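You operate a simulated robot arm through the tools that you are given. There is no shell and no other tool. Be economical: measure what you need, move in short steps, check, and stop when the job is done.

You are at the controls of a simulated two-armed robot. One attempt, no reset.

TASK
Put the yellow plate's lot in the carton in the frame, close the flaps and label it.
Fine: one small carton bears that lot; the other labels stay; the label with the plate's lot goes on the bare end of the flap by the cabinet, both ends pressed down.

It is judged by the outcome, as a careful person would: the job done as asked, and still so three seconds after it is handed in. It fails if anything else is knocked over, pushed out of place, dropped, spilled or broken.

THE ROBOT
Two 7-joint arms with two-finger parallel grippers on one trunk, on a base that drives. Base frame: it is fixed to the floor where the robot stands at the start and does not move with it; the origin is under the middle of the robot, x ahead of it, y to its left, z up. Lengths are in mm, angles in degrees, forces in N, time in s.
The left shoulder is at the start at [50, 161, 1173], the right one opposite. With the tool pointing down near the work surface each hand reaches from about 220 to 680 mm from the robot's upright axis, wherever it stands, measured 20 degrees to its own side. Places, roughly: bare end of the flap by the cabinet [600, -400, 1000]; carton flap by the cabinet [600, -400, 1000]; carton flap by the trolley [600, -100, 1000]; inside of the carton in the frame [600, -300, 900]. Payload 3.43 kg a hand.
Tool frame (each hand has its own): the origin (TCP) lies between the finger pads and is the grasp point; the fingertips stand 30 mm ahead of it; z points along the fingers, y is the line along which they close. Largest opening 94 mm; finger width 28, thickness 10; the body of the gripper, 50 by 96 mm, starts 55 mm behind the TCP.
Orientation is that of the tool frame in the base frame, as a unit quaternion [w, x, y, z]. With the fingers straight down and closing along the base's y, the tool's x points along the base's -x, its y along +y and its z along -z.

THE INTERFACE
- The arms move only by the tool arm_command. It takes "left_plan", "right_plan" or both (then of equal length, played together; a hand with none holds still); each is a list of rows, each a list of 7 numbers: the gripper command, from -1 (fully open) to 1 (shut), values between in proportion, then the shift along the tool's x, y, z in units of 20 mm (1.0 is 20 mm), then the turn, a rotation vector about the tool's x, y, z in units of 5 degrees (1.0 is 5 degrees). In form: [[grip, tx, ty, tz, rx, ry, rz], ...]. A call has 1 to 12 rows; each row shifts and turns the commanded pose from where the row before left it, along the tool's axes as they then stand. A call with a number of a shift or a turn outside -1 to 1 is refused whole. Rows are played at 5 a second. More than 50 mm and 8.6 degrees between two rows, or a gripper value outside its range, and nothing of the call is played. Where a pose cannot be reached the arm comes as near as it can. A force on the tool above 50 N (or 10 N above the force at the start of the call, whichever is more), or a blocked arm, ends the call early, and 0.2 s more pass. Each finger travels about 45 mm/s and halts on what it meets, pressing with about 36 N; the grip force reading is that of the motor and also rises with nothing between the fingers. The clock runs only during rows and for 0.2 s after the last one: add rows that do not move to give the fingers time. It gives the time, the measured TCP pose, the force on the tool (base axes), the opening and the grip force at its end, in the units of the frame above (readings bear some noise), with the torque about the TCP (base axes, N m) and any sound that the robot's microphone picked up.
- Cameras (640 x 400 px; columns grow to the right, rows downward): "scene" is now at [128.1, -21.8, 1306]; the picture's right is [-0.22, -0.98, 0.00], its down [-0.47, 0.11, -0.88] and it looks along [0.86, -0.19, -0.48] (base axes); focal length 214 px, centre (320, 200). "left" rides on the left gripper at [76, -14, -103] in its tool frame; the picture's right is [0.18, 0.98, 0.00], its down [-0.75, 0.14, -0.64] and it looks along [-0.63, 0.12, 0.77] (tool axes); focal length 243 px, centre (320, 200). "right" rides on the right gripper at [76, 14, -102] in its tool frame; the picture's right is [-0.18, 0.98, 0.00], its down [-0.75, -0.14, -0.64] and it looks along [-0.63, -0.12, 0.77] (tool axes); focal length 243 px, centre (320, 200). There is no depth. A picture from a camera that has moved, and an enlarged one, comes with that camera's place and axes in the base frame and with its lens.
- get_image(camera): a new picture of that camera. The clock stands still meanwhile.
- move_column(by): slides the trunk up (or, below 0, down) by that many mm; the arms and the scene camera ride with it, the base frame stays. It gives what a move gives, with no picture.
- roll_base(legs): drives the robot by 1 to 6 legs, each [ahead, left, turn to the left] in mm, mm and degrees, along the robot's own axes; the way and the turn of a leg run together, so that a leg with both is an arc; at most 1500 mm and 180 degrees a leg. The arms and the cameras ride along, it lands a little off, and it stops where it bumps. It gives what a move gives.
- aim_head(pan, tilt): turns the head with the scene camera to pan (to the left, within 80 degrees either way) and tilt (down, from -29 to 69), counted from straight ahead of the robot. It gives what a move gives.
- inspect(camera, box): a new picture of the part [left, top, right, bottom] of that camera's present view, enlarged. The clock stands still meanwhile.
- finish_job(): hands the job in; it is judged then, once.

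Work in short steps. Places have to be worked out from the pictures, the camera data and where the tool is seen: move nearer, look again, correct. Check each grasp and each placing, and mend what went wrong. You have 120 turns and 88 pictures in all, those below and enlarged ones among them. Open the grippers and draw the arms clear of the work before you hand the job in, unless the task says otherwise; then end with one line.

The tools are called after "Call:" as name(argument=value, ...) on one line, values as JSON. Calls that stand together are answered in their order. arm_command: Moves the arms, as the interface text tells. Its arguments: {"type":"object","properties":{"left_plan":{"type":"array","items":{"type":"array","items":{"type":"number"}}},"right_plan":{"type":"array","items":{"type":"array","items":{"type":"number"}}}},"required":[]} The other tools are called the same way: move_column (by) slides the trunk up or down; roll_base (legs) drives the base; aim_head (pan, tilt) turns the head that bears the scene camera; get_image (camera) takes a picture; inspect (camera, box) takes an enlarged picture of a part of a camera's view; finish_job () hands the job in.

At the start:

```text
clock: 0.0
left_tool_pos: [409.9, -15.9, 1213.9]
left_tool_rot: [0.0, -0.001, 1.0, 0.0]
left_ft_force: [-1.0, -0.8, -0.1]
left_ft_torque: [0.0, 0.0, 0.02]
left_width: 94.2
left_grip_force: 0.1
right_tool_pos: [304.5, -362.3, 1228.7]
right_tool_rot: [0.0, 0.0, 1.0, -0.001]
right_ft_force: [-0.9, 0.5, -0.2]
right_ft_torque: [-0.02, 0.0, -0.01]
right_width: 94.1
right_grip_force: 0.1
trunk travel left (down, up): [-200.0, 67.0]
robot x, y, heading: [-0.0, 0.8, 0.1]
head pan, tilt: [-12.7, 28.6]
```

scene: 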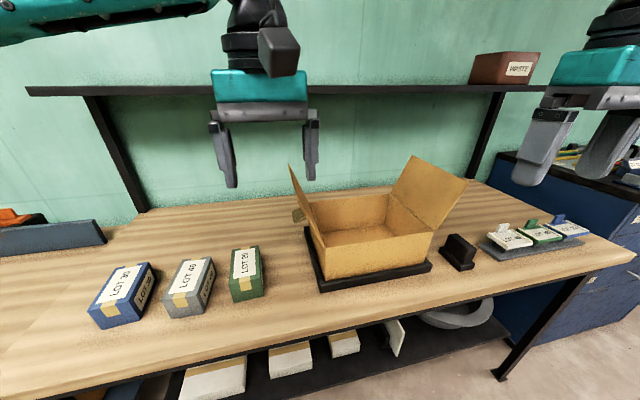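
right: 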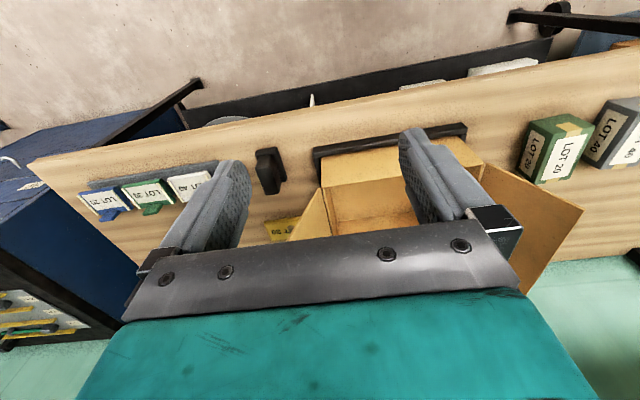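
left: 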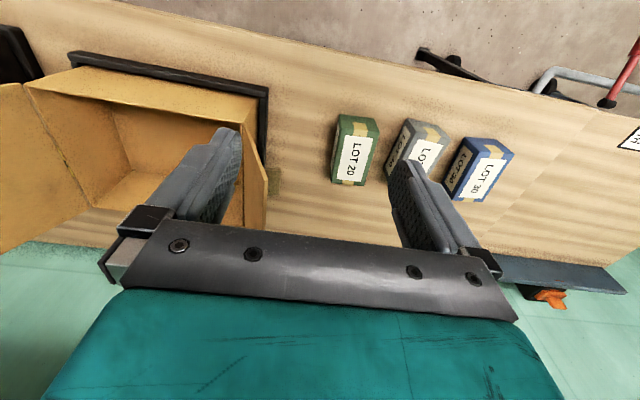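

I start by looking closer at the yellow plate behind the carton, and at the labels and cartons.

Call:
inspect(camera="right", box=[240, 120, 400, 250])

Call:
inspect(camera="scene", box=[420, 170, 620, 295])

Call:
inspect(camera="scene", box=[240, 140, 480, 300])

Call:
inspect(camera="scene", box=[70, 220, 290, 350])

```text
3.08 times, centred on (320, 185) of right
camera zoom: at [229.0, -347.5, 1332.4], right [0.18, 0.98, 0.0], down [0.75, -0.14, 0.64], along [0.63, -0.12, -0.77], focal length 746 px, centre (320, 246)
```

zoom: 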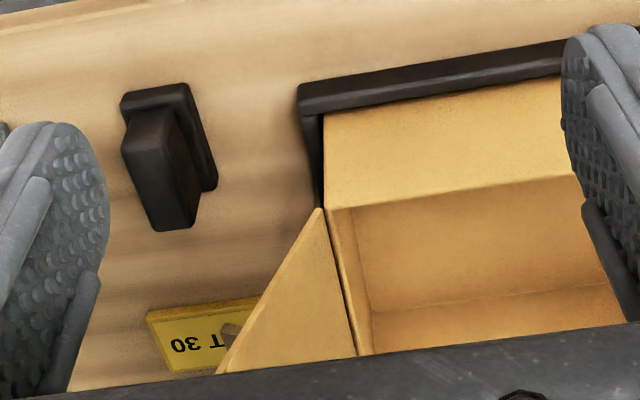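

```text
3.20 times, centred on (520, 232) of scene
camera zoom: at [128.1, -21.8, 1306.0], right [-0.22, -0.98, 0.0], down [-0.47, 0.11, -0.88], along [0.86, -0.19, -0.48], focal length 686 px, centre (-320, 96)
```

zoom: 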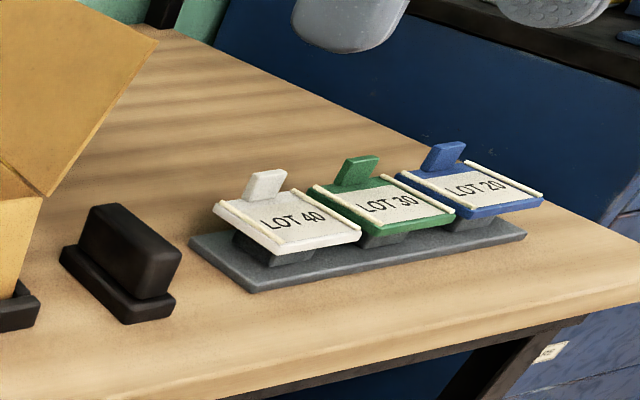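

```text
2.50 times, centred on (360, 220) of scene
camera zoom: at [128.1, -21.8, 1306.0], right [-0.22, -0.98, 0.0], down [-0.47, 0.11, -0.88], along [0.86, -0.19, -0.48], focal length 536 px, centre (220, 150)
```

zoom: 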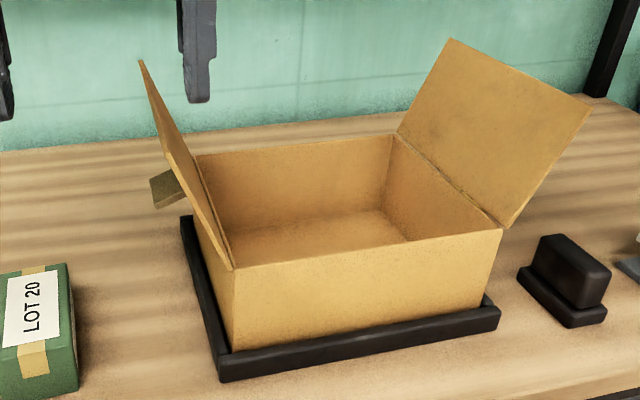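

```text
2.91 times, centred on (180, 285) of scene
camera zoom: at [128.1, -21.8, 1306.0], right [-0.22, -0.98, 0.0], down [-0.47, 0.11, -0.88], along [0.86, -0.19, -0.48], focal length 624 px, centre (727, -47)
```

zoom: 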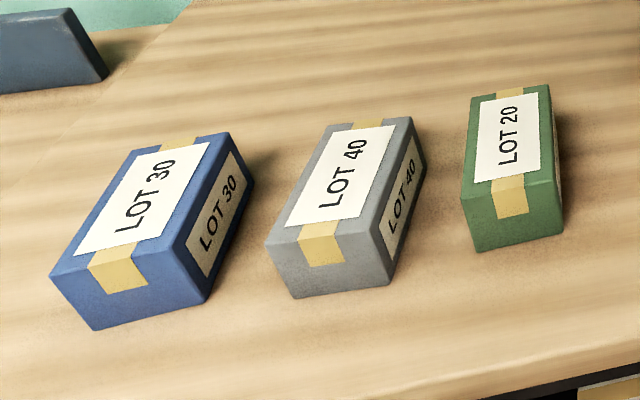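

The plate reads LOT 30, so I want the blue carton (about [550, 340], long axis roughly along x) and the green-backed label. I drive left 150 mm to bring the blue carton into the left arm's best range, then look.

Call:
roll_base(legs=[[0, 150, 0]])

Call:
get_image(camera="left")

Call:
get_image(camera="scene")

Call:
get_image(camera="right")

```text
clock: 1.4
left_tool_pos: [409.4, 133.9, 1213.1]
left_tool_rot: [0.0, -0.001, 1.0, -0.001]
left_ft_force: [-0.2, 0.3, -0.6]
left_ft_torque: [-0.02, -0.04, 0.03]
left_width: 93.9
left_grip_force: 0.0
right_tool_pos: [304.5, -210.9, 1230.1]
right_tool_rot: [0.0, -0.001, 1.0, -0.001]
right_ft_force: [-0.7, -0.3, -0.7]
right_ft_torque: [-0.02, -0.02, 0.01]
right_width: 94.1
right_grip_force: 0.1
trunk travel left (down, up): [-200.0, 67.0]
robot x, y, heading: [-3.9, 153.7, 0.2]
head pan, tilt: [-12.7, 28.6]
```

```text
80 pictures are left
camera left: at [333.3, 120.1, 1315.9], right [-0.18, 0.98, 0.0], down [0.75, 0.14, 0.64], along [0.63, 0.12, -0.77], focal length 243 px, centre (320, 200)
```

left: 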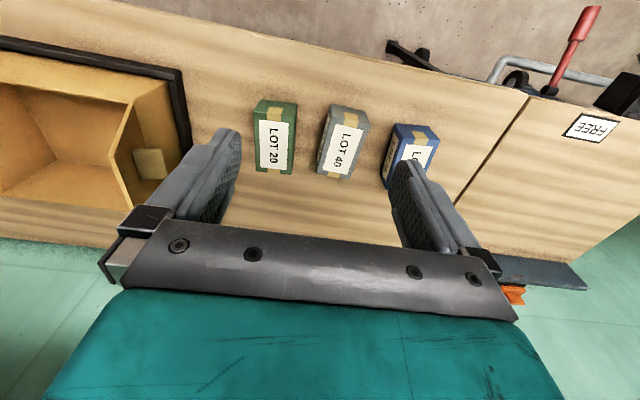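

```text
79 pictures are left
camera scene: at [128.1, 129.2, 1306.0], right [-0.22, -0.98, 0.0], down [-0.47, 0.1, -0.88], along [0.86, -0.19, -0.48], focal length 214 px, centre (320, 200)
```

scene: 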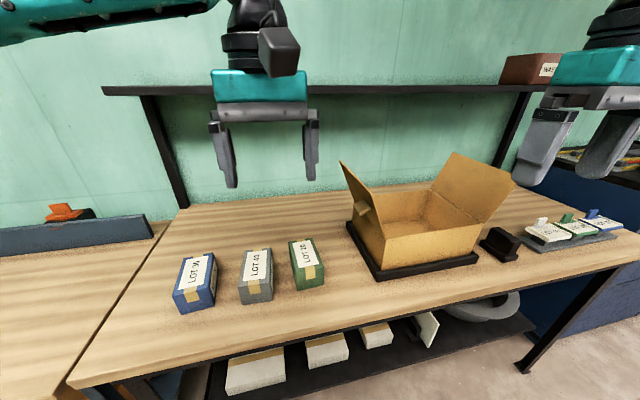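

```text
78 pictures are left
camera right: at [229.0, -196.6, 1332.7], right [0.18, 0.98, 0.0], down [0.75, -0.14, 0.64], along [0.63, -0.12, -0.77], focal length 243 px, centre (320, 200)
```

right: 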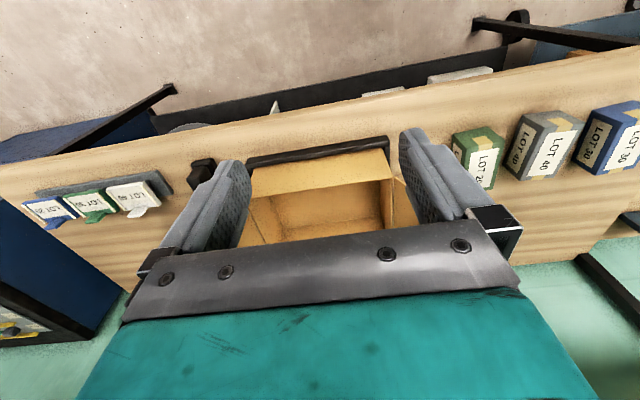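

The left flap carries a strip on its outer face; I look closer at it and at the yellow plate's side.

Call:
inspect(camera="scene", box=[320, 150, 540, 280])

Call:
inspect(camera="left", box=[60, 60, 220, 210])

Call:
inspect(camera="scene", box=[160, 220, 340, 330])

```text
2.91 times, centred on (430, 215) of scene
camera zoom: at [128.1, 129.2, 1306.0], right [-0.22, -0.98, 0.0], down [-0.47, 0.1, -0.88], along [0.86, -0.19, -0.48], focal length 624 px, centre (0, 156)
```

zoom: 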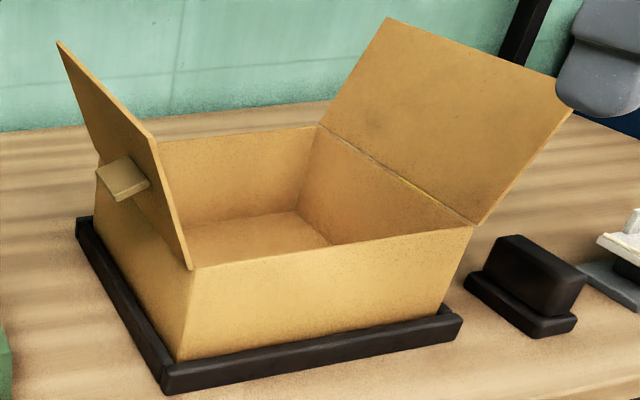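

```text
2.67 times, centred on (140, 135) of left
camera zoom: at [333.3, 120.1, 1315.9], right [-0.18, 0.98, 0.0], down [0.75, 0.14, 0.64], along [0.63, 0.12, -0.77], focal length 647 px, centre (800, 373)
```

zoom: 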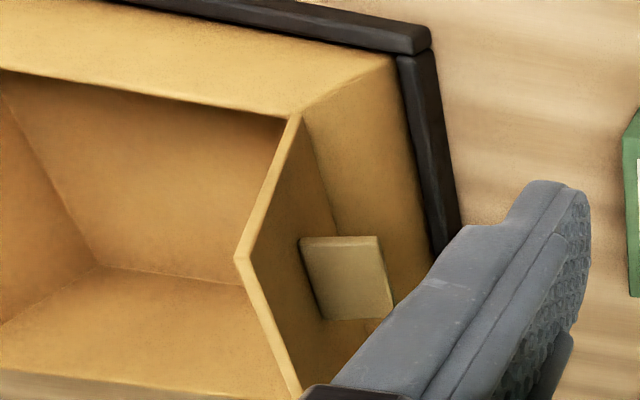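

```text
3.56 times, centred on (250, 275) of scene
camera zoom: at [128.1, 129.2, 1306.0], right [-0.22, -0.98, 0.0], down [-0.47, 0.1, -0.88], along [0.86, -0.19, -0.48], focal length 763 px, centre (569, -67)
```

zoom: 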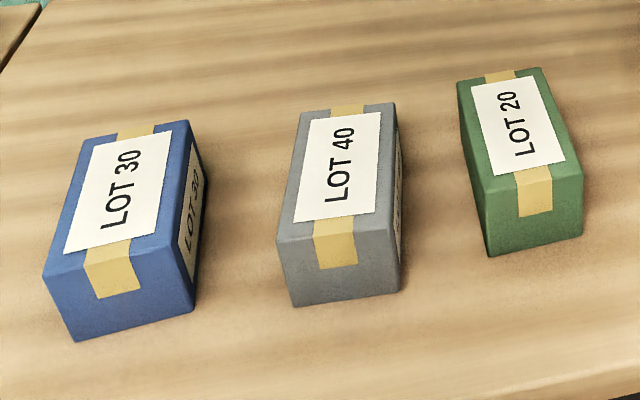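

Blue carton centre ≈ [550, 338], yaw ≈ +6°, top ≈ 912. I move the left hand above it.

Call:
arm_command(left_plan=[[-1, -0.64, 0.927, 0.9, 0, 0, 0], [-1, -0.64, 0.927, 0.9, 0, 0, 0], [-1, -0.64, 0.927, 0.9, 0, 0, 0], [-1, -0.64, 0.927, 0.9, 0, 0, 0], [-1, -0.64, 0.927, 0.9, 0, 0, 0], [-1, -0.64, 0.927, 0.9, 0, 0, 0], [-1, -0.64, 0.927, 0.9, 0, 0, 0], [-1, -0.64, 0.927, 0.9, 0, 0, 0], [-1, -0.64, 0.927, 0.9, 0, 0, 0], [-1, -0.64, 0.927, 0.9, 0, 0, 0], [-1, -0.64, 0.927, 0.9, 0, 0, 0], [-1, 0, 0, 0, 0, 0, -1]])

Call:
get_image(camera="left")

Call:
get_image(camera="scene")

```text
clock: 4.0
left_tool_pos: [550.8, 337.4, 1014.7]
left_tool_rot: [0.0, -0.045, 0.999, 0.0]
left_ft_force: [-0.5, -0.1, -0.1]
left_ft_torque: [0.0, -0.01, 0.02]
left_width: 93.9
left_grip_force: 0.1
right_tool_pos: [305.5, -210.7, 1227.7]
right_tool_rot: [0.0, -0.001, 1.0, 0.0]
right_ft_force: [0.6, 0.0, -0.5]
right_ft_torque: [0.01, -0.02, 0.0]
right_width: 93.8
right_grip_force: 0.0
trunk travel left (down, up): [-200.0, 67.0]
robot x, y, heading: [0.0, 150.2, -0.1]
head pan, tilt: [-12.7, 28.6]
```

```text
74 pictures are left
camera left: at [475.5, 316.6, 1117.3], right [-0.27, 0.96, 0.0], down [0.74, 0.21, 0.64], along [0.62, 0.17, -0.77], focal length 243 px, centre (320, 200)
```

left: 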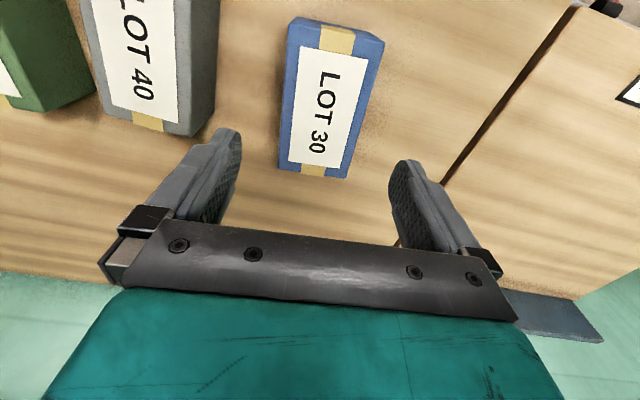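

```text
73 pictures are left
camera scene: at [128.0, 128.2, 1306.0], right [-0.22, -0.98, 0.0], down [-0.47, 0.11, -0.88], along [0.86, -0.19, -0.48], focal length 214 px, centre (320, 200)
```

scene: 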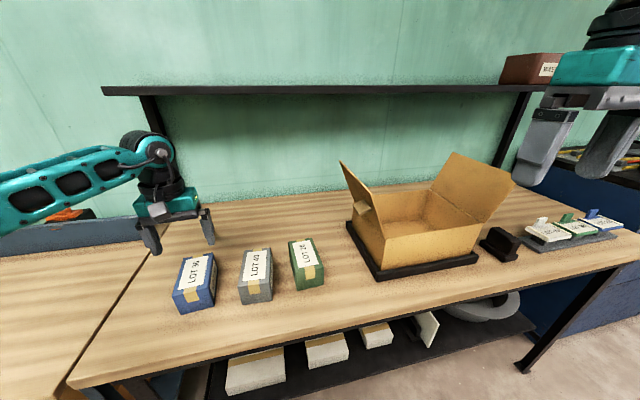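

The left camera confirms the carton centre ≈ [549, 340], yaw ≈ 7°. I descend to z ≈ 890 and close.

Call:
arm_command(left_plan=[[-1, 0, 0.1, 0.9, 0, 0, -0.35], [-1, 0, 0, 0.9, 0, 0, 0], [-1, 0, 0, 0.9, 0, 0, 0], [-1, 0, 0, 0.9, 0, 0, 0], [-1, 0, 0, 0.9, 0, 0, 0], [-1, 0, 0, 0.9, 0, 0, 0], [-1, 0, 0, 0.8, 0, 0, 0], [1, 0, 0, 0, 0, 0, 0], [1, 0, 0, 0, 0, 0, 0], [1, 0, 0, 0, 0, 0, 0], [1, 0, 0, 0, 0, 0, 0]])

Call:
get_image(camera="left")

```text
clock: 6.4
left_tool_pos: [549.4, 339.9, 890.5]
left_tool_rot: [0.002, -0.059, 0.998, 0.0]
left_ft_force: [1.0, 1.1, -0.5]
left_ft_torque: [0.11, -0.05, 0.01]
left_width: 74.1
left_grip_force: 35.6
right_tool_pos: [304.4, -210.6, 1229.0]
right_tool_rot: [0.001, 0.0, 1.0, -0.001]
right_ft_force: [0.7, 0.2, 0.2]
right_ft_torque: [0.0, 0.01, 0.01]
right_width: 93.7
right_grip_force: 0.1
trunk travel left (down, up): [-200.0, 67.0]
robot x, y, heading: [-1.3, 147.6, -0.1]
head pan, tilt: [-12.7, 28.6]
```

```text
72 pictures are left
camera left: at [475.9, 316.3, 993.4], right [-0.3, 0.95, 0.0], down [0.73, 0.23, 0.64], along [0.61, 0.19, -0.77], focal length 243 px, centre (320, 200)
```

left: 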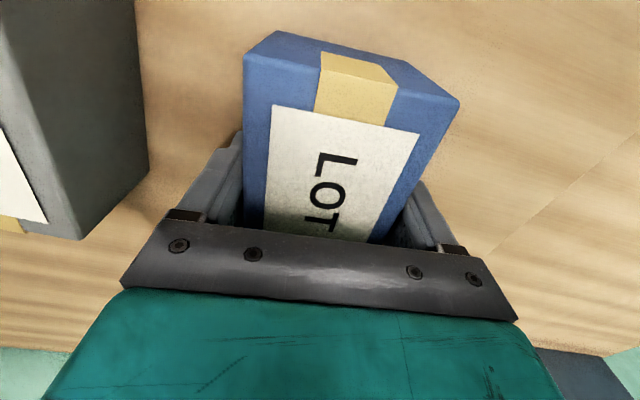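

Grip is firm at 74 mm. I lift straight up.

Call:
arm_command(left_plan=[[1, 0, 0, -1, 0, 0, 0], [1, 0, 0, -1, 0, 0, 0], [1, 0, 0, -1, 0, 0, 0], [1, 0, 0, -1, 0, 0, 0], [1, 0, 0, -1, 0, 0, 0], [1, 0, 0, -1, 0, 0, 0], [1, 0, 0, -1, 0, 0, 0], [1, 0, 0, -1, 0, 0, 0], [1, 0, 0, -1, 0, 0, 0], [1, 0, 0, -1, 0, 0, 0], [1, 0, 0, -1, 0, 0, 0], [1, 0, 0, -1, 0, 0, 0]])

Call:
arm_command(left_plan=[[1, 0.5, 0, -1, 0, 0, 0], [1, 0.5, 0, -1, 0, 0, 0], [1, 0.5, 0, -1, 0, 0, 0], [1, 0.5, -0.2, -0.5, 0, 0, 0.4], [1, 0, 0, 0, 0, 0, 0.7]])

```text
clock: 9.0
left_tool_pos: [551.9, 338.8, 1131.9]
left_tool_rot: [0.0, -0.059, 0.998, 0.001]
left_ft_force: [0.1, 0.8, -2.8]
left_ft_torque: [0.01, 0.0, -0.03]
left_width: 69.8
left_grip_force: 36.2
right_tool_pos: [303.7, -210.5, 1229.4]
right_tool_rot: [0.0, -0.001, 1.0, -0.001]
right_ft_force: [-0.4, 0.5, -0.5]
right_ft_torque: [-0.01, -0.02, -0.04]
right_width: 93.8
right_grip_force: 0.1
trunk travel left (down, up): [-200.0, 67.0]
robot x, y, heading: [2.4, 151.8, -0.0]
head pan, tilt: [-12.7, 28.6]
```

```text
clock: 10.2
left_tool_pos: [511.1, 330.6, 1201.1]
left_tool_rot: [-0.001, -0.011, 1.0, 0.0]
left_ft_force: [-0.2, 0.2, -3.2]
left_ft_torque: [0.0, 0.01, -0.02]
left_width: 69.7
left_grip_force: 36.5
right_tool_pos: [305.7, -211.3, 1228.1]
right_tool_rot: [0.0, -0.001, 1.0, 0.001]
right_ft_force: [0.1, -0.6, -0.2]
right_ft_torque: [-0.01, -0.02, 0.01]
right_width: 93.9
right_grip_force: 0.0
trunk travel left (down, up): [-200.0, 67.0]
robot x, y, heading: [3.2, 151.5, -0.2]
head pan, tilt: [-12.7, 28.6]
```

Carton is held at z 1201. I drive 580 mm right so the left hand comes above the frame carton, high over the flaps.

Call:
roll_base(legs=[[0, -580, 0]])

Call:
get_image(camera="left")

Call:
get_image(camera="right")

Call:
get_image(camera="scene")

```text
clock: 13.5
left_tool_pos: [511.2, -246.9, 1200.5]
left_tool_rot: [0.001, -0.01, 1.0, 0.0]
left_ft_force: [0.2, -0.7, -3.9]
left_ft_torque: [0.03, -0.01, 0.0]
left_width: 69.5
left_grip_force: 36.5
right_tool_pos: [301.3, -789.0, 1228.1]
right_tool_rot: [-0.001, 0.001, 1.0, 0.0]
right_ft_force: [1.5, -0.1, 0.7]
right_ft_torque: [0.02, -0.02, -0.01]
right_width: 94.2
right_grip_force: 0.1
trunk travel left (down, up): [-200.0, 67.0]
robot x, y, heading: [0.3, -425.5, -0.3]
head pan, tilt: [-12.7, 28.6]
```

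```text
71 pictures are left
camera left: at [434.9, -263.5, 1303.5], right [-0.2, 0.98, 0.0], down [0.75, 0.16, 0.64], along [0.63, 0.13, -0.77], focal length 243 px, centre (320, 200)
```

left: 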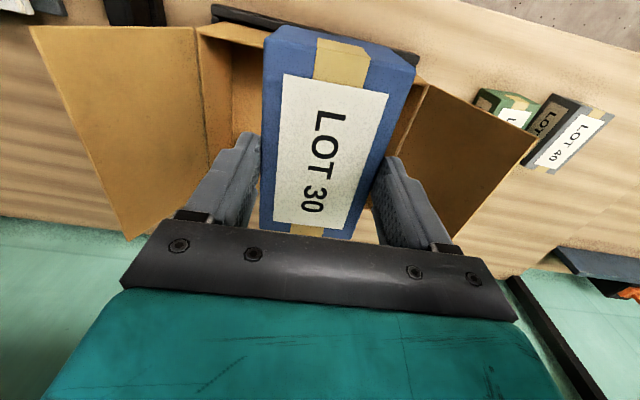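

```text
70 pictures are left
camera right: at [226.7, -774.6, 1332.2], right [0.19, 0.98, 0.0], down [0.75, -0.14, 0.64], along [0.63, -0.12, -0.77], focal length 243 px, centre (320, 200)
```

right: 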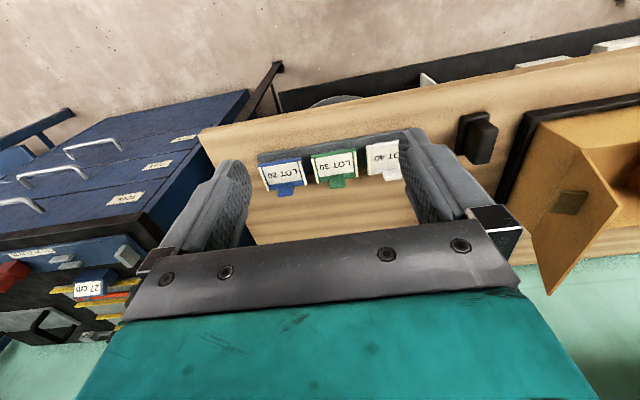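

```text
69 pictures are left
camera scene: at [127.0, -448.5, 1306.0], right [-0.22, -0.97, 0.0], down [-0.47, 0.11, -0.88], along [0.86, -0.2, -0.48], focal length 214 px, centre (320, 200)
```

scene: 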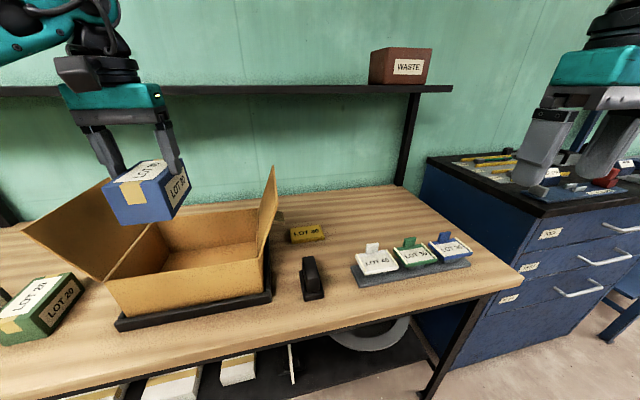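

Now the plate is visible in full; I read it and the flap.

Call:
inspect(camera="scene", box=[260, 160, 480, 310])

Call:
inspect(camera="right", box=[440, 90, 640, 300])

```text
2.67 times, centred on (370, 235) of scene
camera zoom: at [127.0, -448.5, 1306.0], right [-0.22, -0.97, 0.0], down [-0.47, 0.11, -0.88], along [0.86, -0.2, -0.48], focal length 572 px, centre (187, 107)
```

zoom: 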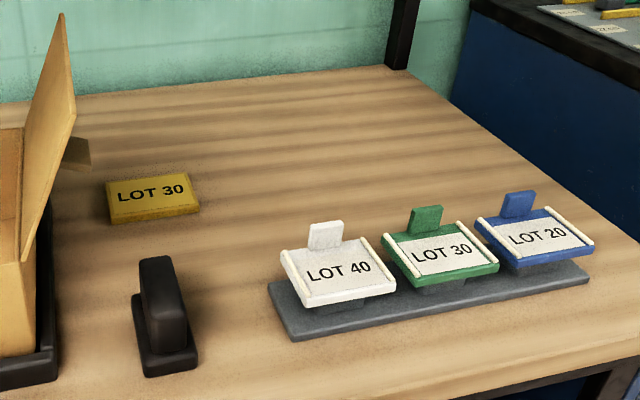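

```text
1.90 times, centred on (540, 195) of right
camera zoom: at [226.7, -774.6, 1332.2], right [0.19, 0.98, 0.0], down [0.75, -0.14, 0.64], along [0.63, -0.12, -0.77], focal length 462 px, centre (-99, 210)
```

zoom: 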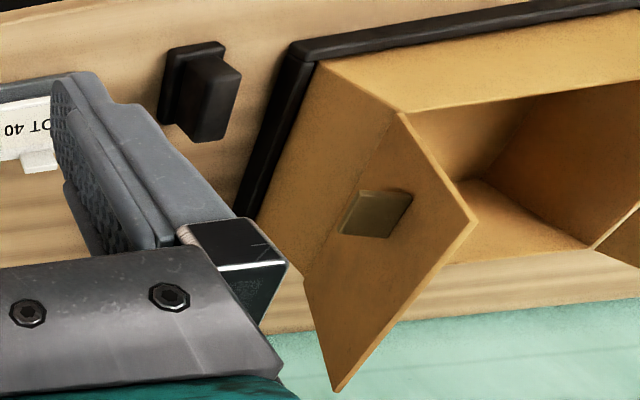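

LOT 30 confirmed on plate, blue carton and green label. I move the hand to x ≈ 597 and part of the way down.

Call:
arm_command(left_plan=[[1, -0.86, -0.1, 0, 0, 0, 0], [1, -0.86, -0.1, 0, 0, 0, 0], [1, -0.86, -0.1, 0, 0, 0, 0.2], [1, -0.86, 0, 0, 0, 0, 0], [1, -0.86, 0, 0, 0, 0, 0], [1, 0, 0, 1, 0, 0, 0], [1, 0, 0, 1, 0, 0, 0], [1, 0, 0, 1, 0, 0, 0], [1, 0, 0, 1, 0, 0, 0], [1, 0, 0, 1, 0, 0, 0], [1, 0, 0, 1, 0, 0, 0], [1, 0, 0, 1, 0, 0, 0]])

Call:
get_image(camera="scene")

Call:
get_image(camera="left")

```text
clock: 16.1
left_tool_pos: [596.8, -252.7, 1060.4]
left_tool_rot: [-0.002, -0.001, 1.0, 0.0]
left_ft_force: [0.6, -0.5, -3.2]
left_ft_torque: [0.0, -0.02, -0.01]
left_width: 69.3
left_grip_force: 36.3
right_tool_pos: [302.3, -788.7, 1228.9]
right_tool_rot: [0.0, 0.001, 1.0, 0.0]
right_ft_force: [0.1, 0.0, -0.4]
right_ft_torque: [0.0, 0.01, 0.0]
right_width: 94.0
right_grip_force: 0.0
trunk travel left (down, up): [-200.0, 67.0]
robot x, y, heading: [-2.1, -425.5, -0.4]
head pan, tilt: [-12.7, 28.6]
```

```text
66 pictures are left
camera scene: at [127.3, -448.0, 1306.0], right [-0.22, -0.97, 0.0], down [-0.47, 0.11, -0.88], along [0.86, -0.2, -0.48], focal length 214 px, centre (320, 200)
```

scene: 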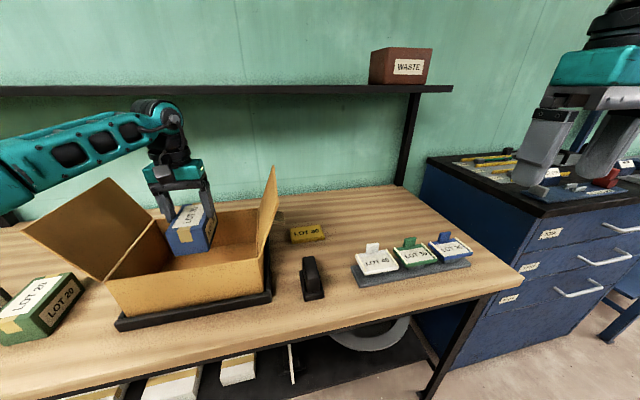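

```text
65 pictures are left
camera left: at [520.2, -266.6, 1162.6], right [-0.19, 0.98, 0.0], down [0.75, 0.14, 0.64], along [0.63, 0.12, -0.77], focal length 243 px, centre (320, 200)
```

left: 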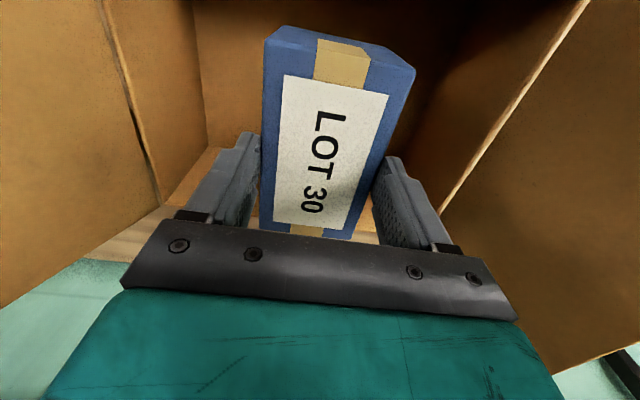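

Carton is centred inside the opening. I descend carefully 60 mm and watch the arm's clearance from the left flap.

Call:
arm_command(left_plan=[[1, 0, 0, 1, 0, 0, 0], [1, 0, 0, 1, 0, 0, 0], [1, 0, 0, 1, 0, 0, 0], [1, 0, 0, 1, 0, 0, 0]])

Call:
aim_head(pan=25, tilt=30)

Call:
get_image(camera="scene")

```text
clock: 17.1
left_tool_pos: [596.6, -253.6, 980.4]
left_tool_rot: [-0.001, -0.001, 1.0, 0.001]
left_ft_force: [-0.3, -0.7, -2.5]
left_ft_torque: [0.01, -0.02, 0.04]
left_width: 69.8
left_grip_force: 36.3
right_tool_pos: [302.5, -788.9, 1228.8]
right_tool_rot: [0.0, 0.0, 1.0, 0.0]
right_ft_force: [0.0, -0.7, 0.7]
right_ft_torque: [0.0, 0.0, 0.01]
right_width: 93.9
right_grip_force: 0.0
trunk travel left (down, up): [-200.0, 67.0]
robot x, y, heading: [2.5, -423.3, -0.4]
head pan, tilt: [-12.7, 28.6]
```

```text
clock: 18.1
left_tool_pos: [595.2, -253.2, 980.8]
left_tool_rot: [0.0, -0.001, 1.0, 0.001]
left_ft_force: [-0.2, 0.2, -2.7]
left_ft_torque: [-0.05, 0.02, 0.0]
left_width: 69.7
left_grip_force: 36.0
right_tool_pos: [301.7, -788.7, 1229.5]
right_tool_rot: [0.0, 0.001, 1.0, 0.0]
right_ft_force: [0.3, 0.1, 0.5]
right_ft_torque: [0.03, -0.02, 0.0]
right_width: 94.1
right_grip_force: 0.1
trunk travel left (down, up): [-200.0, 67.0]
robot x, y, heading: [-1.5, -424.8, -0.2]
head pan, tilt: [25.0, 30.0]
```

```text
64 pictures are left
camera scene: at [120.6, -389.9, 1303.7], right [0.42, -0.91, 0.0], down [-0.45, -0.21, -0.87], along [0.79, 0.36, -0.5], focal length 214 px, centre (320, 200)
```

scene: 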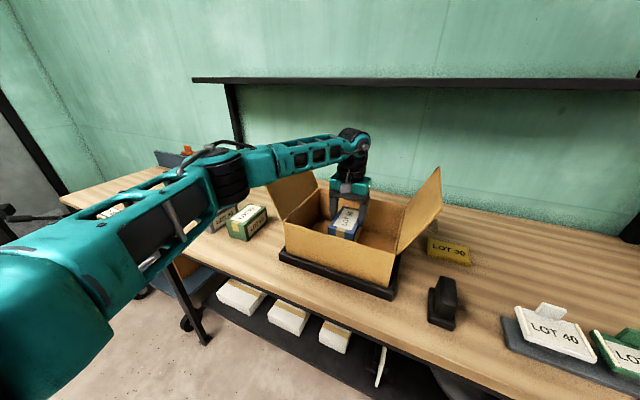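

The forearm runs close above the left flap's tip, so I raise the trunk by 60 to lift the elbow, then lower the hand by the same and check.

Call:
move_column(by=62)

Call:
arm_command(left_plan=[[1, 0, 0, 1, 0, 0, 0], [1, 0, 0, 1, 0, 0, 0], [1, 0, 0, 1, 0, 0, 0], [1, 0, 0, 1, 0, 0, 0], [1, 0, 0, 1, 0, 0, 0]])

Call:
get_image(camera="scene")

```text
clock: 19.1
left_tool_pos: [596.4, -252.5, 1042.0]
left_tool_rot: [0.0, -0.001, 1.0, 0.0]
left_ft_force: [0.2, -0.3, -3.5]
left_ft_torque: [-0.01, -0.01, 0.02]
left_width: 69.8
left_grip_force: 35.9
right_tool_pos: [302.1, -789.2, 1290.2]
right_tool_rot: [0.0, 0.002, 1.0, 0.0]
right_ft_force: [0.1, 0.1, 0.4]
right_ft_torque: [0.03, -0.01, -0.03]
right_width: 94.2
right_grip_force: 0.0
trunk travel left (down, up): [-262.0, 5.0]
robot x, y, heading: [-5.6, -428.5, -0.2]
head pan, tilt: [25.0, 30.0]
```

```text
clock: 20.3
left_tool_pos: [596.2, -252.6, 943.1]
left_tool_rot: [0.0, -0.001, 1.0, -0.001]
left_ft_force: [0.5, -0.1, -2.6]
left_ft_torque: [-0.02, 0.0, 0.02]
left_width: 69.6
left_grip_force: 35.5
right_tool_pos: [301.2, -787.6, 1290.4]
right_tool_rot: [0.001, 0.002, 1.0, 0.0]
right_ft_force: [-0.8, -0.5, 0.5]
right_ft_torque: [0.05, -0.03, 0.01]
right_width: 94.1
right_grip_force: 0.1
trunk travel left (down, up): [-262.0, 5.0]
robot x, y, heading: [-0.7, -426.9, -0.0]
head pan, tilt: [25.0, 30.0]
```

```text
63 pictures are left
camera scene: at [120.7, -389.8, 1365.7], right [0.42, -0.91, 0.0], down [-0.45, -0.21, -0.87], along [0.79, 0.36, -0.5], focal length 214 px, centre (320, 200)
```

scene: 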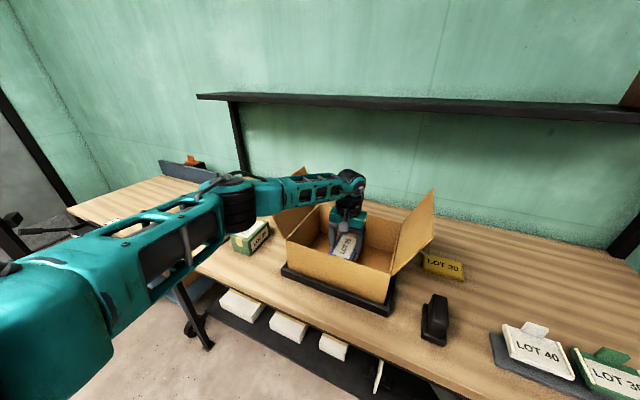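

No contact; I go down another 40 mm.

Call:
arm_command(left_plan=[[1, 0, 0, 1, 0, 0, 0], [1, 0, 0, 0.8, 0, 0, 0], [1, 0, 0, 0.2, 0, 0, 0]])

Call:
get_image(camera="scene")

```text
clock: 20.9
left_tool_pos: [600.7, -254.2, 928.0]
left_tool_rot: [0.011, -0.002, 1.0, -0.003]
left_ft_force: [-4.8, -1.1, 20.6]
left_ft_torque: [0.81, 0.64, 0.24]
left_width: 69.6
left_grip_force: 36.4
right_tool_pos: [299.6, -787.5, 1291.7]
right_tool_rot: [0.0, 0.001, 1.0, 0.0]
right_ft_force: [-0.2, 0.3, 0.1]
right_ft_torque: [0.01, 0.05, -0.01]
right_width: 93.7
right_grip_force: 0.1
trunk travel left (down, up): [-262.0, 5.0]
robot x, y, heading: [-1.6, -422.2, -0.3]
head pan, tilt: [25.0, 30.0]
stopped in row 2 (left hand): the force on the tool passed its limit (the readings are from after the stop); the commanded pose is now the measured one
```

```text
62 pictures are left
camera scene: at [118.0, -390.4, 1365.9], right [0.42, -0.91, 0.0], down [-0.45, -0.21, -0.87], along [0.79, 0.36, -0.5], focal length 214 px, centre (320, 200)
```

scene: 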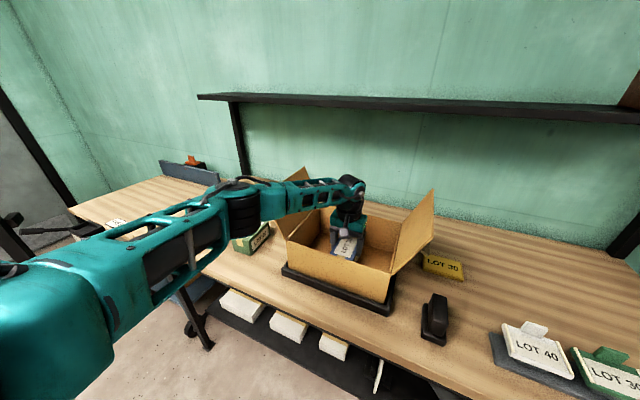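

Contact at z 928, earlier than expected. I look with the left camera to see whether it is the carton's floor.

Call:
get_image(camera="left")

Call:
inspect(camera="scene", box=[250, 150, 450, 310])

```text
61 pictures are left
camera left: at [523.2, -268.3, 1028.7], right [-0.19, 0.98, -0.01], down [0.74, 0.15, 0.66], along [0.65, 0.12, -0.75], focal length 243 px, centre (320, 200)
```

left: 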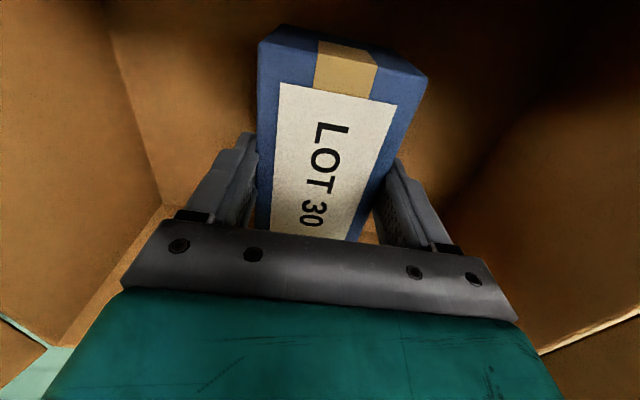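

```text
2.50 times, centred on (350, 230) of scene
camera zoom: at [118.0, -390.4, 1365.9], right [0.42, -0.91, 0.0], down [-0.45, -0.21, -0.87], along [0.79, 0.36, -0.5], focal length 536 px, centre (245, 125)
```

zoom: 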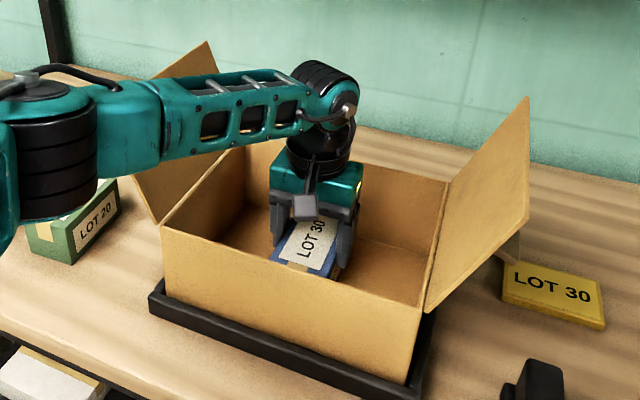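

The carton had slid down in the grip at lifting (it looks further from the camera), so its bottom is ~70 mm below the TCP: it stands on the floor of the frame carton. I release and rise a bit.

Call:
arm_command(left_plan=[[-1, 0, 0, 0, 0, 0, 0], [-1, 0, 0, 0, 0, 0, 0], [-1, 0, 0, 0, 0, 0, 0], [-1, 0, 0, 0, 0, 0, 0], [-1, 0, 0, -1, 0, 0, 0], [-1, 0, 0, -1, 0, 0, 0], [-1, 0, 0, -1, 0, 0, 0], [-1, 0, 0, -1, 0, 0, 0]])

Call:
get_image(camera="left")

```text
clock: 22.7
left_tool_pos: [598.8, -253.6, 1001.3]
left_tool_rot: [0.007, -0.002, 1.0, -0.002]
left_ft_force: [0.6, 0.5, 0.1]
left_ft_torque: [-0.02, -0.01, 0.0]
left_width: 94.0
left_grip_force: 0.1
right_tool_pos: [301.8, -787.8, 1290.4]
right_tool_rot: [0.0, 0.001, 1.0, 0.0]
right_ft_force: [0.3, -0.6, 0.1]
right_ft_torque: [0.01, 0.0, 0.01]
right_width: 94.0
right_grip_force: 0.1
trunk travel left (down, up): [-262.0, 5.0]
robot x, y, heading: [-3.5, -429.2, -0.3]
head pan, tilt: [25.0, 30.0]
```

```text
59 pictures are left
camera left: at [522.1, -267.7, 1103.7], right [-0.19, 0.98, -0.01], down [0.74, 0.15, 0.65], along [0.64, 0.12, -0.76], focal length 243 px, centre (320, 200)
```

left: 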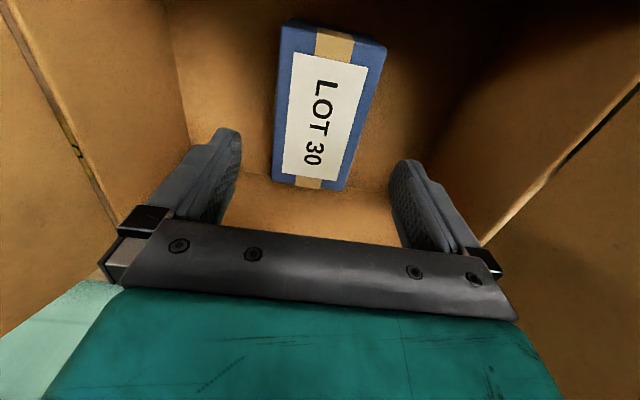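

The LOT 30 carton stands flat inside. I raise the left hand well above the flaps and close its fingers.

Call:
arm_command(left_plan=[[-1, 0, 0, -1, 0, 0, 0], [-1, 0, 0, -1, 0, 0, 0], [-1, 0, 0, -1, 0, 0, 0], [-1, 0, 0, -1, 0, 0, 0], [-1, 0, 0, -1, 0, 0, 0], [-1, 0, 0, -1, 0, 0, 0], [-1, 0, 0, -1, 0, 0, 0], [-1, 0, 0, -1, 0, 0, 0], [0, 0, 0, -1, 0, 0, 0], [1, 0, 0, -1, 0, 0, 0], [1, 0, 0, -0.5, 0, 0, 0], [1, 0, 0, 0, 0, 0, 0]])

Call:
roll_base(legs=[[0, 255, 0]])

Call:
get_image(camera="left")

Call:
aim_head(pan=0, tilt=30)

Call:
get_image(camera="scene")

```text
clock: 25.3
left_tool_pos: [597.1, -251.6, 1212.2]
left_tool_rot: [0.007, -0.002, 1.0, -0.002]
left_ft_force: [1.0, 0.4, -0.7]
left_ft_torque: [-0.02, -0.01, 0.0]
left_width: 6.4
left_grip_force: 0.1
right_tool_pos: [302.3, -787.3, 1291.1]
right_tool_rot: [0.0, 0.001, 1.0, 0.0]
right_ft_force: [0.0, -0.6, 0.4]
right_ft_torque: [0.01, 0.0, -0.01]
right_width: 94.1
right_grip_force: 0.0
trunk travel left (down, up): [-262.0, 5.0]
robot x, y, heading: [0.6, -424.5, -0.1]
head pan, tilt: [25.0, 30.0]
```

```text
clock: 27.2
left_tool_pos: [599.8, 4.2, 1212.5]
left_tool_rot: [0.007, 0.0, 1.0, -0.002]
left_ft_force: [0.9, 0.1, 0.4]
left_ft_torque: [-0.02, 0.0, 0.02]
left_width: 0.1
left_grip_force: 33.0
right_tool_pos: [302.0, -530.7, 1291.7]
right_tool_rot: [0.0, 0.003, 1.0, -0.001]
right_ft_force: [0.0, 0.8, 0.2]
right_ft_torque: [-0.01, -0.01, 0.03]
right_width: 94.1
right_grip_force: 0.1
trunk travel left (down, up): [-262.0, 5.0]
robot x, y, heading: [-0.7, -171.7, -0.5]
head pan, tilt: [25.0, 30.0]
```

```text
58 pictures are left
camera left: at [521.4, -9.6, 1313.9], right [-0.18, 0.98, -0.01], down [0.74, 0.14, 0.65], along [0.64, 0.11, -0.76], focal length 243 px, centre (320, 200)
```

left: 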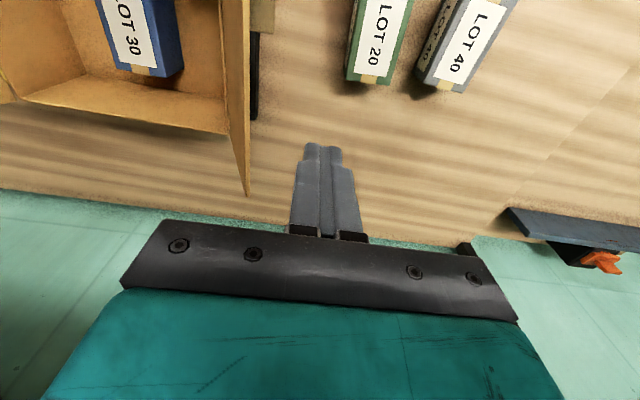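

```text
clock: 28.1
left_tool_pos: [598.1, 4.3, 1211.9]
left_tool_rot: [0.007, 0.0, 1.0, -0.003]
left_ft_force: [0.3, -0.8, -0.2]
left_ft_torque: [-0.01, -0.01, 0.02]
left_width: 0.0
left_grip_force: 32.6
right_tool_pos: [302.5, -530.7, 1291.6]
right_tool_rot: [0.0, 0.002, 1.0, 0.001]
right_ft_force: [0.4, 0.8, 0.3]
right_ft_torque: [-0.02, 0.01, -0.02]
right_width: 94.1
right_grip_force: 0.1
trunk travel left (down, up): [-262.0, 5.0]
robot x, y, heading: [3.7, -169.9, -0.3]
head pan, tilt: [0.0, 30.0]
```

```text
57 pictures are left
camera scene: at [129.8, -170.1, 1365.8], right [-0.01, -1.0, 0.0], down [-0.5, 0.0, -0.87], along [0.87, -0.01, -0.5], focal length 214 px, centre (320, 200)
```

scene: 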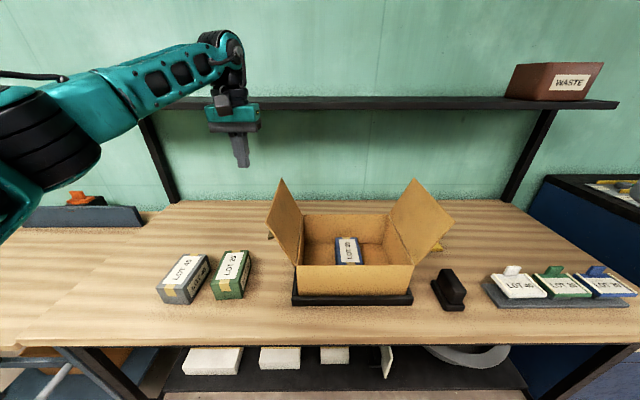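

Flap tips are at about y −65, z 1110–1130. I lower the closed left fingers outside the left flap (x ≈ 630, away from its tab) and approach it.

Call:
arm_command(left_plan=[[1, -0.25, 0, 0.89, 0, 0, 0], [1, -0.25, 0, 0.89, 0, 0, 0], [1, -0.25, 0, 0.89, 0, 0, 0], [1, -0.25, 0, 0.89, 0, 0, 0], [1, -0.25, 0, 0.89, 0, 0, 0], [1, -0.25, 0, 0.89, 0, 0, 0], [1, 0, -1, 0, 0, 0, 0], [1, 0, -1, 0, 0, 0, 0], [1, 0, -1, 0, 0, 0, 0]])

Call:
inspect(camera="scene", box=[220, 120, 480, 310])

```text
clock: 30.1
left_tool_pos: [630.0, -57.0, 1106.8]
left_tool_rot: [0.008, 0.0, 1.0, -0.002]
left_ft_force: [-0.2, -0.1, -0.7]
left_ft_torque: [-0.01, -0.01, -0.01]
left_width: 0.0
left_grip_force: 32.9
right_tool_pos: [301.5, -530.9, 1291.6]
right_tool_rot: [0.0, 0.003, 1.0, 0.001]
right_ft_force: [0.0, 0.3, 0.1]
right_ft_torque: [0.04, 0.02, -0.04]
right_width: 94.0
right_grip_force: 0.0
trunk travel left (down, up): [-262.0, 5.0]
robot x, y, heading: [-2.1, -171.1, -0.6]
head pan, tilt: [0.0, 30.0]
```

```text
2.11 times, centred on (350, 215) of scene
camera zoom: at [129.7, -170.9, 1365.8], right [-0.01, -1.0, 0.0], down [-0.5, 0.0, -0.87], along [0.87, -0.01, -0.5], focal length 452 px, centre (257, 168)
```

zoom: 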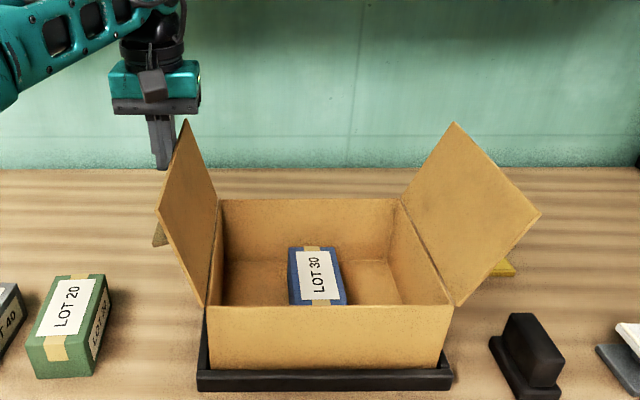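

In place just outside the flap. I push along −y gently.

Call:
arm_command(left_plan=[[1, 0, -0.8, 0, 0, 0, 0], [1, 0, -0.8, 0, 0, 0, 0], [1, 0, -0.8, 0, 0, 0, 0], [1, 0, -0.8, 0, 0, 0, 0], [1, 0, -0.8, 0, 0, 0, 0]])

Call:
inspect(camera="scene", box=[220, 120, 480, 310])

```text
clock: 31.3
left_tool_pos: [619.7, -133.3, 1106.1]
left_tool_rot: [0.007, 0.0, 1.0, -0.002]
left_ft_force: [-0.1, -0.2, -0.4]
left_ft_torque: [0.04, 0.02, -0.04]
left_width: 0.1
left_grip_force: 33.4
left hand out of reach, approached as far as the arm can: row 3, 4, 5
right_tool_pos: [300.2, -532.5, 1291.3]
right_tool_rot: [0.0, 0.002, 1.0, 0.001]
right_ft_force: [0.5, 0.0, 0.9]
right_ft_torque: [-0.01, -0.01, -0.01]
right_width: 93.9
right_grip_force: 0.2
trunk travel left (down, up): [-262.0, 5.0]
robot x, y, heading: [-2.4, -168.1, -0.5]
head pan, tilt: [0.0, 30.0]
```

```text
2.11 times, centred on (350, 215) of scene
camera zoom: at [129.5, -171.0, 1365.8], right [-0.01, -1.0, 0.0], down [-0.5, 0.0, -0.87], along [0.87, -0.01, -0.5], focal length 452 px, centre (257, 168)
```

zoom: 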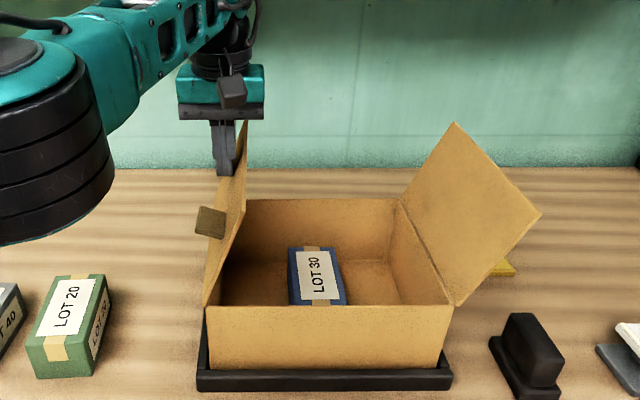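

The flap follows easily. I keep pushing it along its arc, pulling x back a little for reach.

Call:
arm_command(left_plan=[[1, 0.7, -0.7, 0, 0, 0, 0], [1, 0.7, -0.7, 0, 0, 0, 0], [1, 0, -1, 0.5, 0, 0, 0], [1, 0, -0.5, 0.9, 0, 0, 0], [1, 0, -0.5, 0.8, 0, 0, 0], [1, 0, 0, 1, 0, 0, 0], [1, 0, 0, 0.7, 0, 0, 0]])

Call:
inspect(camera="scene", box=[220, 120, 480, 310])

```text
clock: 32.9
left_tool_pos: [606.2, -176.3, 1043.9]
left_tool_rot: [0.006, 0.0, 1.0, -0.003]
left_ft_force: [0.1, 0.4, -0.7]
left_ft_torque: [0.01, 0.02, -0.02]
left_width: 0.0
left_grip_force: 33.1
left hand out of reach, approached as far as the arm can: row 1, 2, 3, 5
right_tool_pos: [301.4, -532.0, 1291.2]
right_tool_rot: [0.001, 0.003, 1.0, 0.0]
right_ft_force: [-0.5, -0.9, 0.4]
right_ft_torque: [0.01, 0.02, 0.01]
right_width: 94.2
right_grip_force: 0.0
trunk travel left (down, up): [-262.0, 5.0]
robot x, y, heading: [-3.1, -167.9, 0.0]
head pan, tilt: [0.0, 30.0]
```

```text
2.11 times, centred on (350, 215) of scene
camera zoom: at [129.7, -170.6, 1365.8], right [-0.01, -1.0, 0.0], down [-0.5, 0.0, -0.87], along [0.87, -0.01, -0.5], focal length 452 px, centre (257, 168)
```

zoom: 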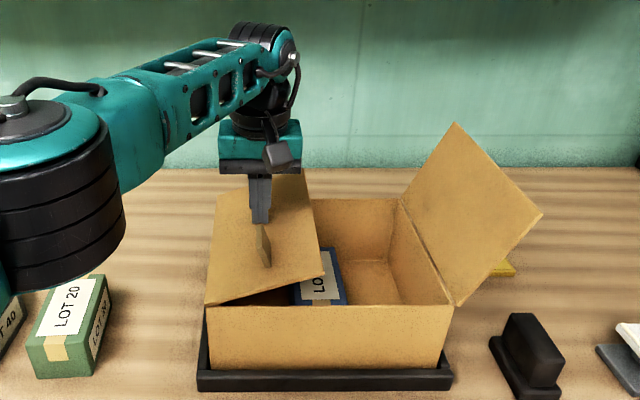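

The flap is almost down. I press it on to the closed level.

Call:
arm_command(left_plan=[[1, 0, -0.6, 0.5, 0, 0, 0], [1, 0, 0, 0.5, 0, 0, 0], [1, 0, 0, 0.4, 0, 0, 0], [1, 0, 0, 0.25, 0, 0, 0]])

Call:
inspect(camera="scene", box=[220, 120, 480, 310])

```text
clock: 33.9
left_tool_pos: [604.3, -179.4, 1016.4]
left_tool_rot: [0.009, 0.001, 1.0, -0.003]
left_ft_force: [-0.4, -0.7, 3.0]
left_ft_torque: [-0.05, 0.04, 0.02]
left_width: 0.1
left_grip_force: 33.0
left hand out of reach, approached as far as the arm can: row 1
right_tool_pos: [301.9, -531.0, 1290.9]
right_tool_rot: [0.0, 0.003, 1.0, 0.001]
right_ft_force: [-0.2, -0.8, 0.4]
right_ft_torque: [-0.03, 0.0, -0.03]
right_width: 93.8
right_grip_force: 0.0
trunk travel left (down, up): [-262.0, 5.0]
robot x, y, heading: [0.9, -168.3, -0.2]
head pan, tilt: [0.0, 30.0]
```

```text
2.11 times, centred on (350, 215) of scene
camera zoom: at [129.5, -170.2, 1365.9], right [-0.01, -1.0, 0.0], down [-0.5, 0.0, -0.87], along [0.87, -0.01, -0.5], focal length 452 px, centre (257, 168)
```

zoom: 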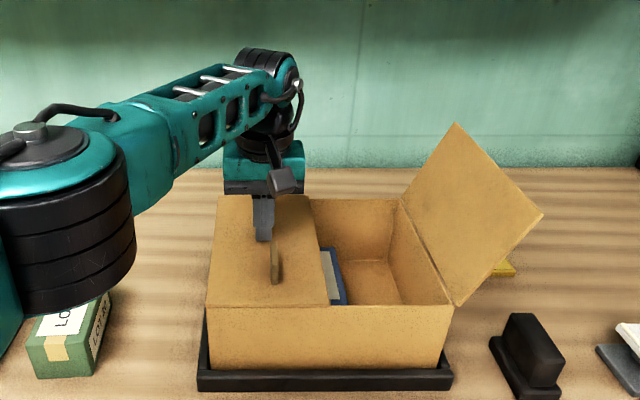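

The left flap is flat. I lift the hand straight up and check it stays.

Call:
arm_command(left_plan=[[1, 0, 0, -1, 0, 0, 0], [1, 0, 0, -1, 0, 0, 0], [1, 0, 0, -1, 0, 0, 0], [1, 0, 0, -1, 0, 0, 0], [1, 0, 0, -1, 0, 0, 0], [1, 0.3, 0.5, -1, 0, 0, 0], [1, 0.6, 0.5, -1, 0, 0, 0], [1, 1, 0.5, -1, 0, 0, 0], [1, 1, 0.5, -1, 0, 0, 0], [1, 1, 0.5, -1, 0, 0, 0]])

Call:
get_image(camera="scene")

```text
clock: 36.1
left_tool_pos: [522.6, -129.3, 1213.8]
left_tool_rot: [0.008, -0.001, 1.0, -0.003]
left_ft_force: [-0.2, 0.0, -0.8]
left_ft_torque: [-0.01, -0.02, 0.0]
left_width: 0.0
left_grip_force: 32.7
right_tool_pos: [301.3, -530.7, 1290.9]
right_tool_rot: [0.0, 0.003, 1.0, 0.0]
right_ft_force: [0.6, -0.3, -0.1]
right_ft_torque: [-0.02, -0.01, -0.01]
right_width: 93.9
right_grip_force: 0.1
trunk travel left (down, up): [-262.0, 5.0]
robot x, y, heading: [-1.5, -170.1, -0.3]
head pan, tilt: [0.0, 30.0]
```

```text
52 pictures are left
camera scene: at [129.3, -169.8, 1365.8], right [-0.01, -1.0, 0.0], down [-0.5, 0.0, -0.87], along [0.87, -0.01, -0.5], focal length 214 px, centre (320, 200)
```

scene: 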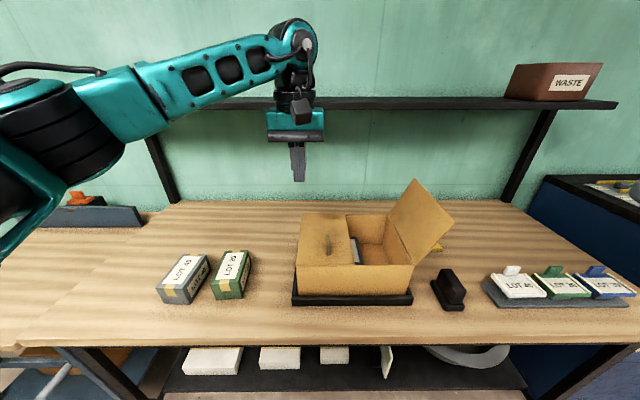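

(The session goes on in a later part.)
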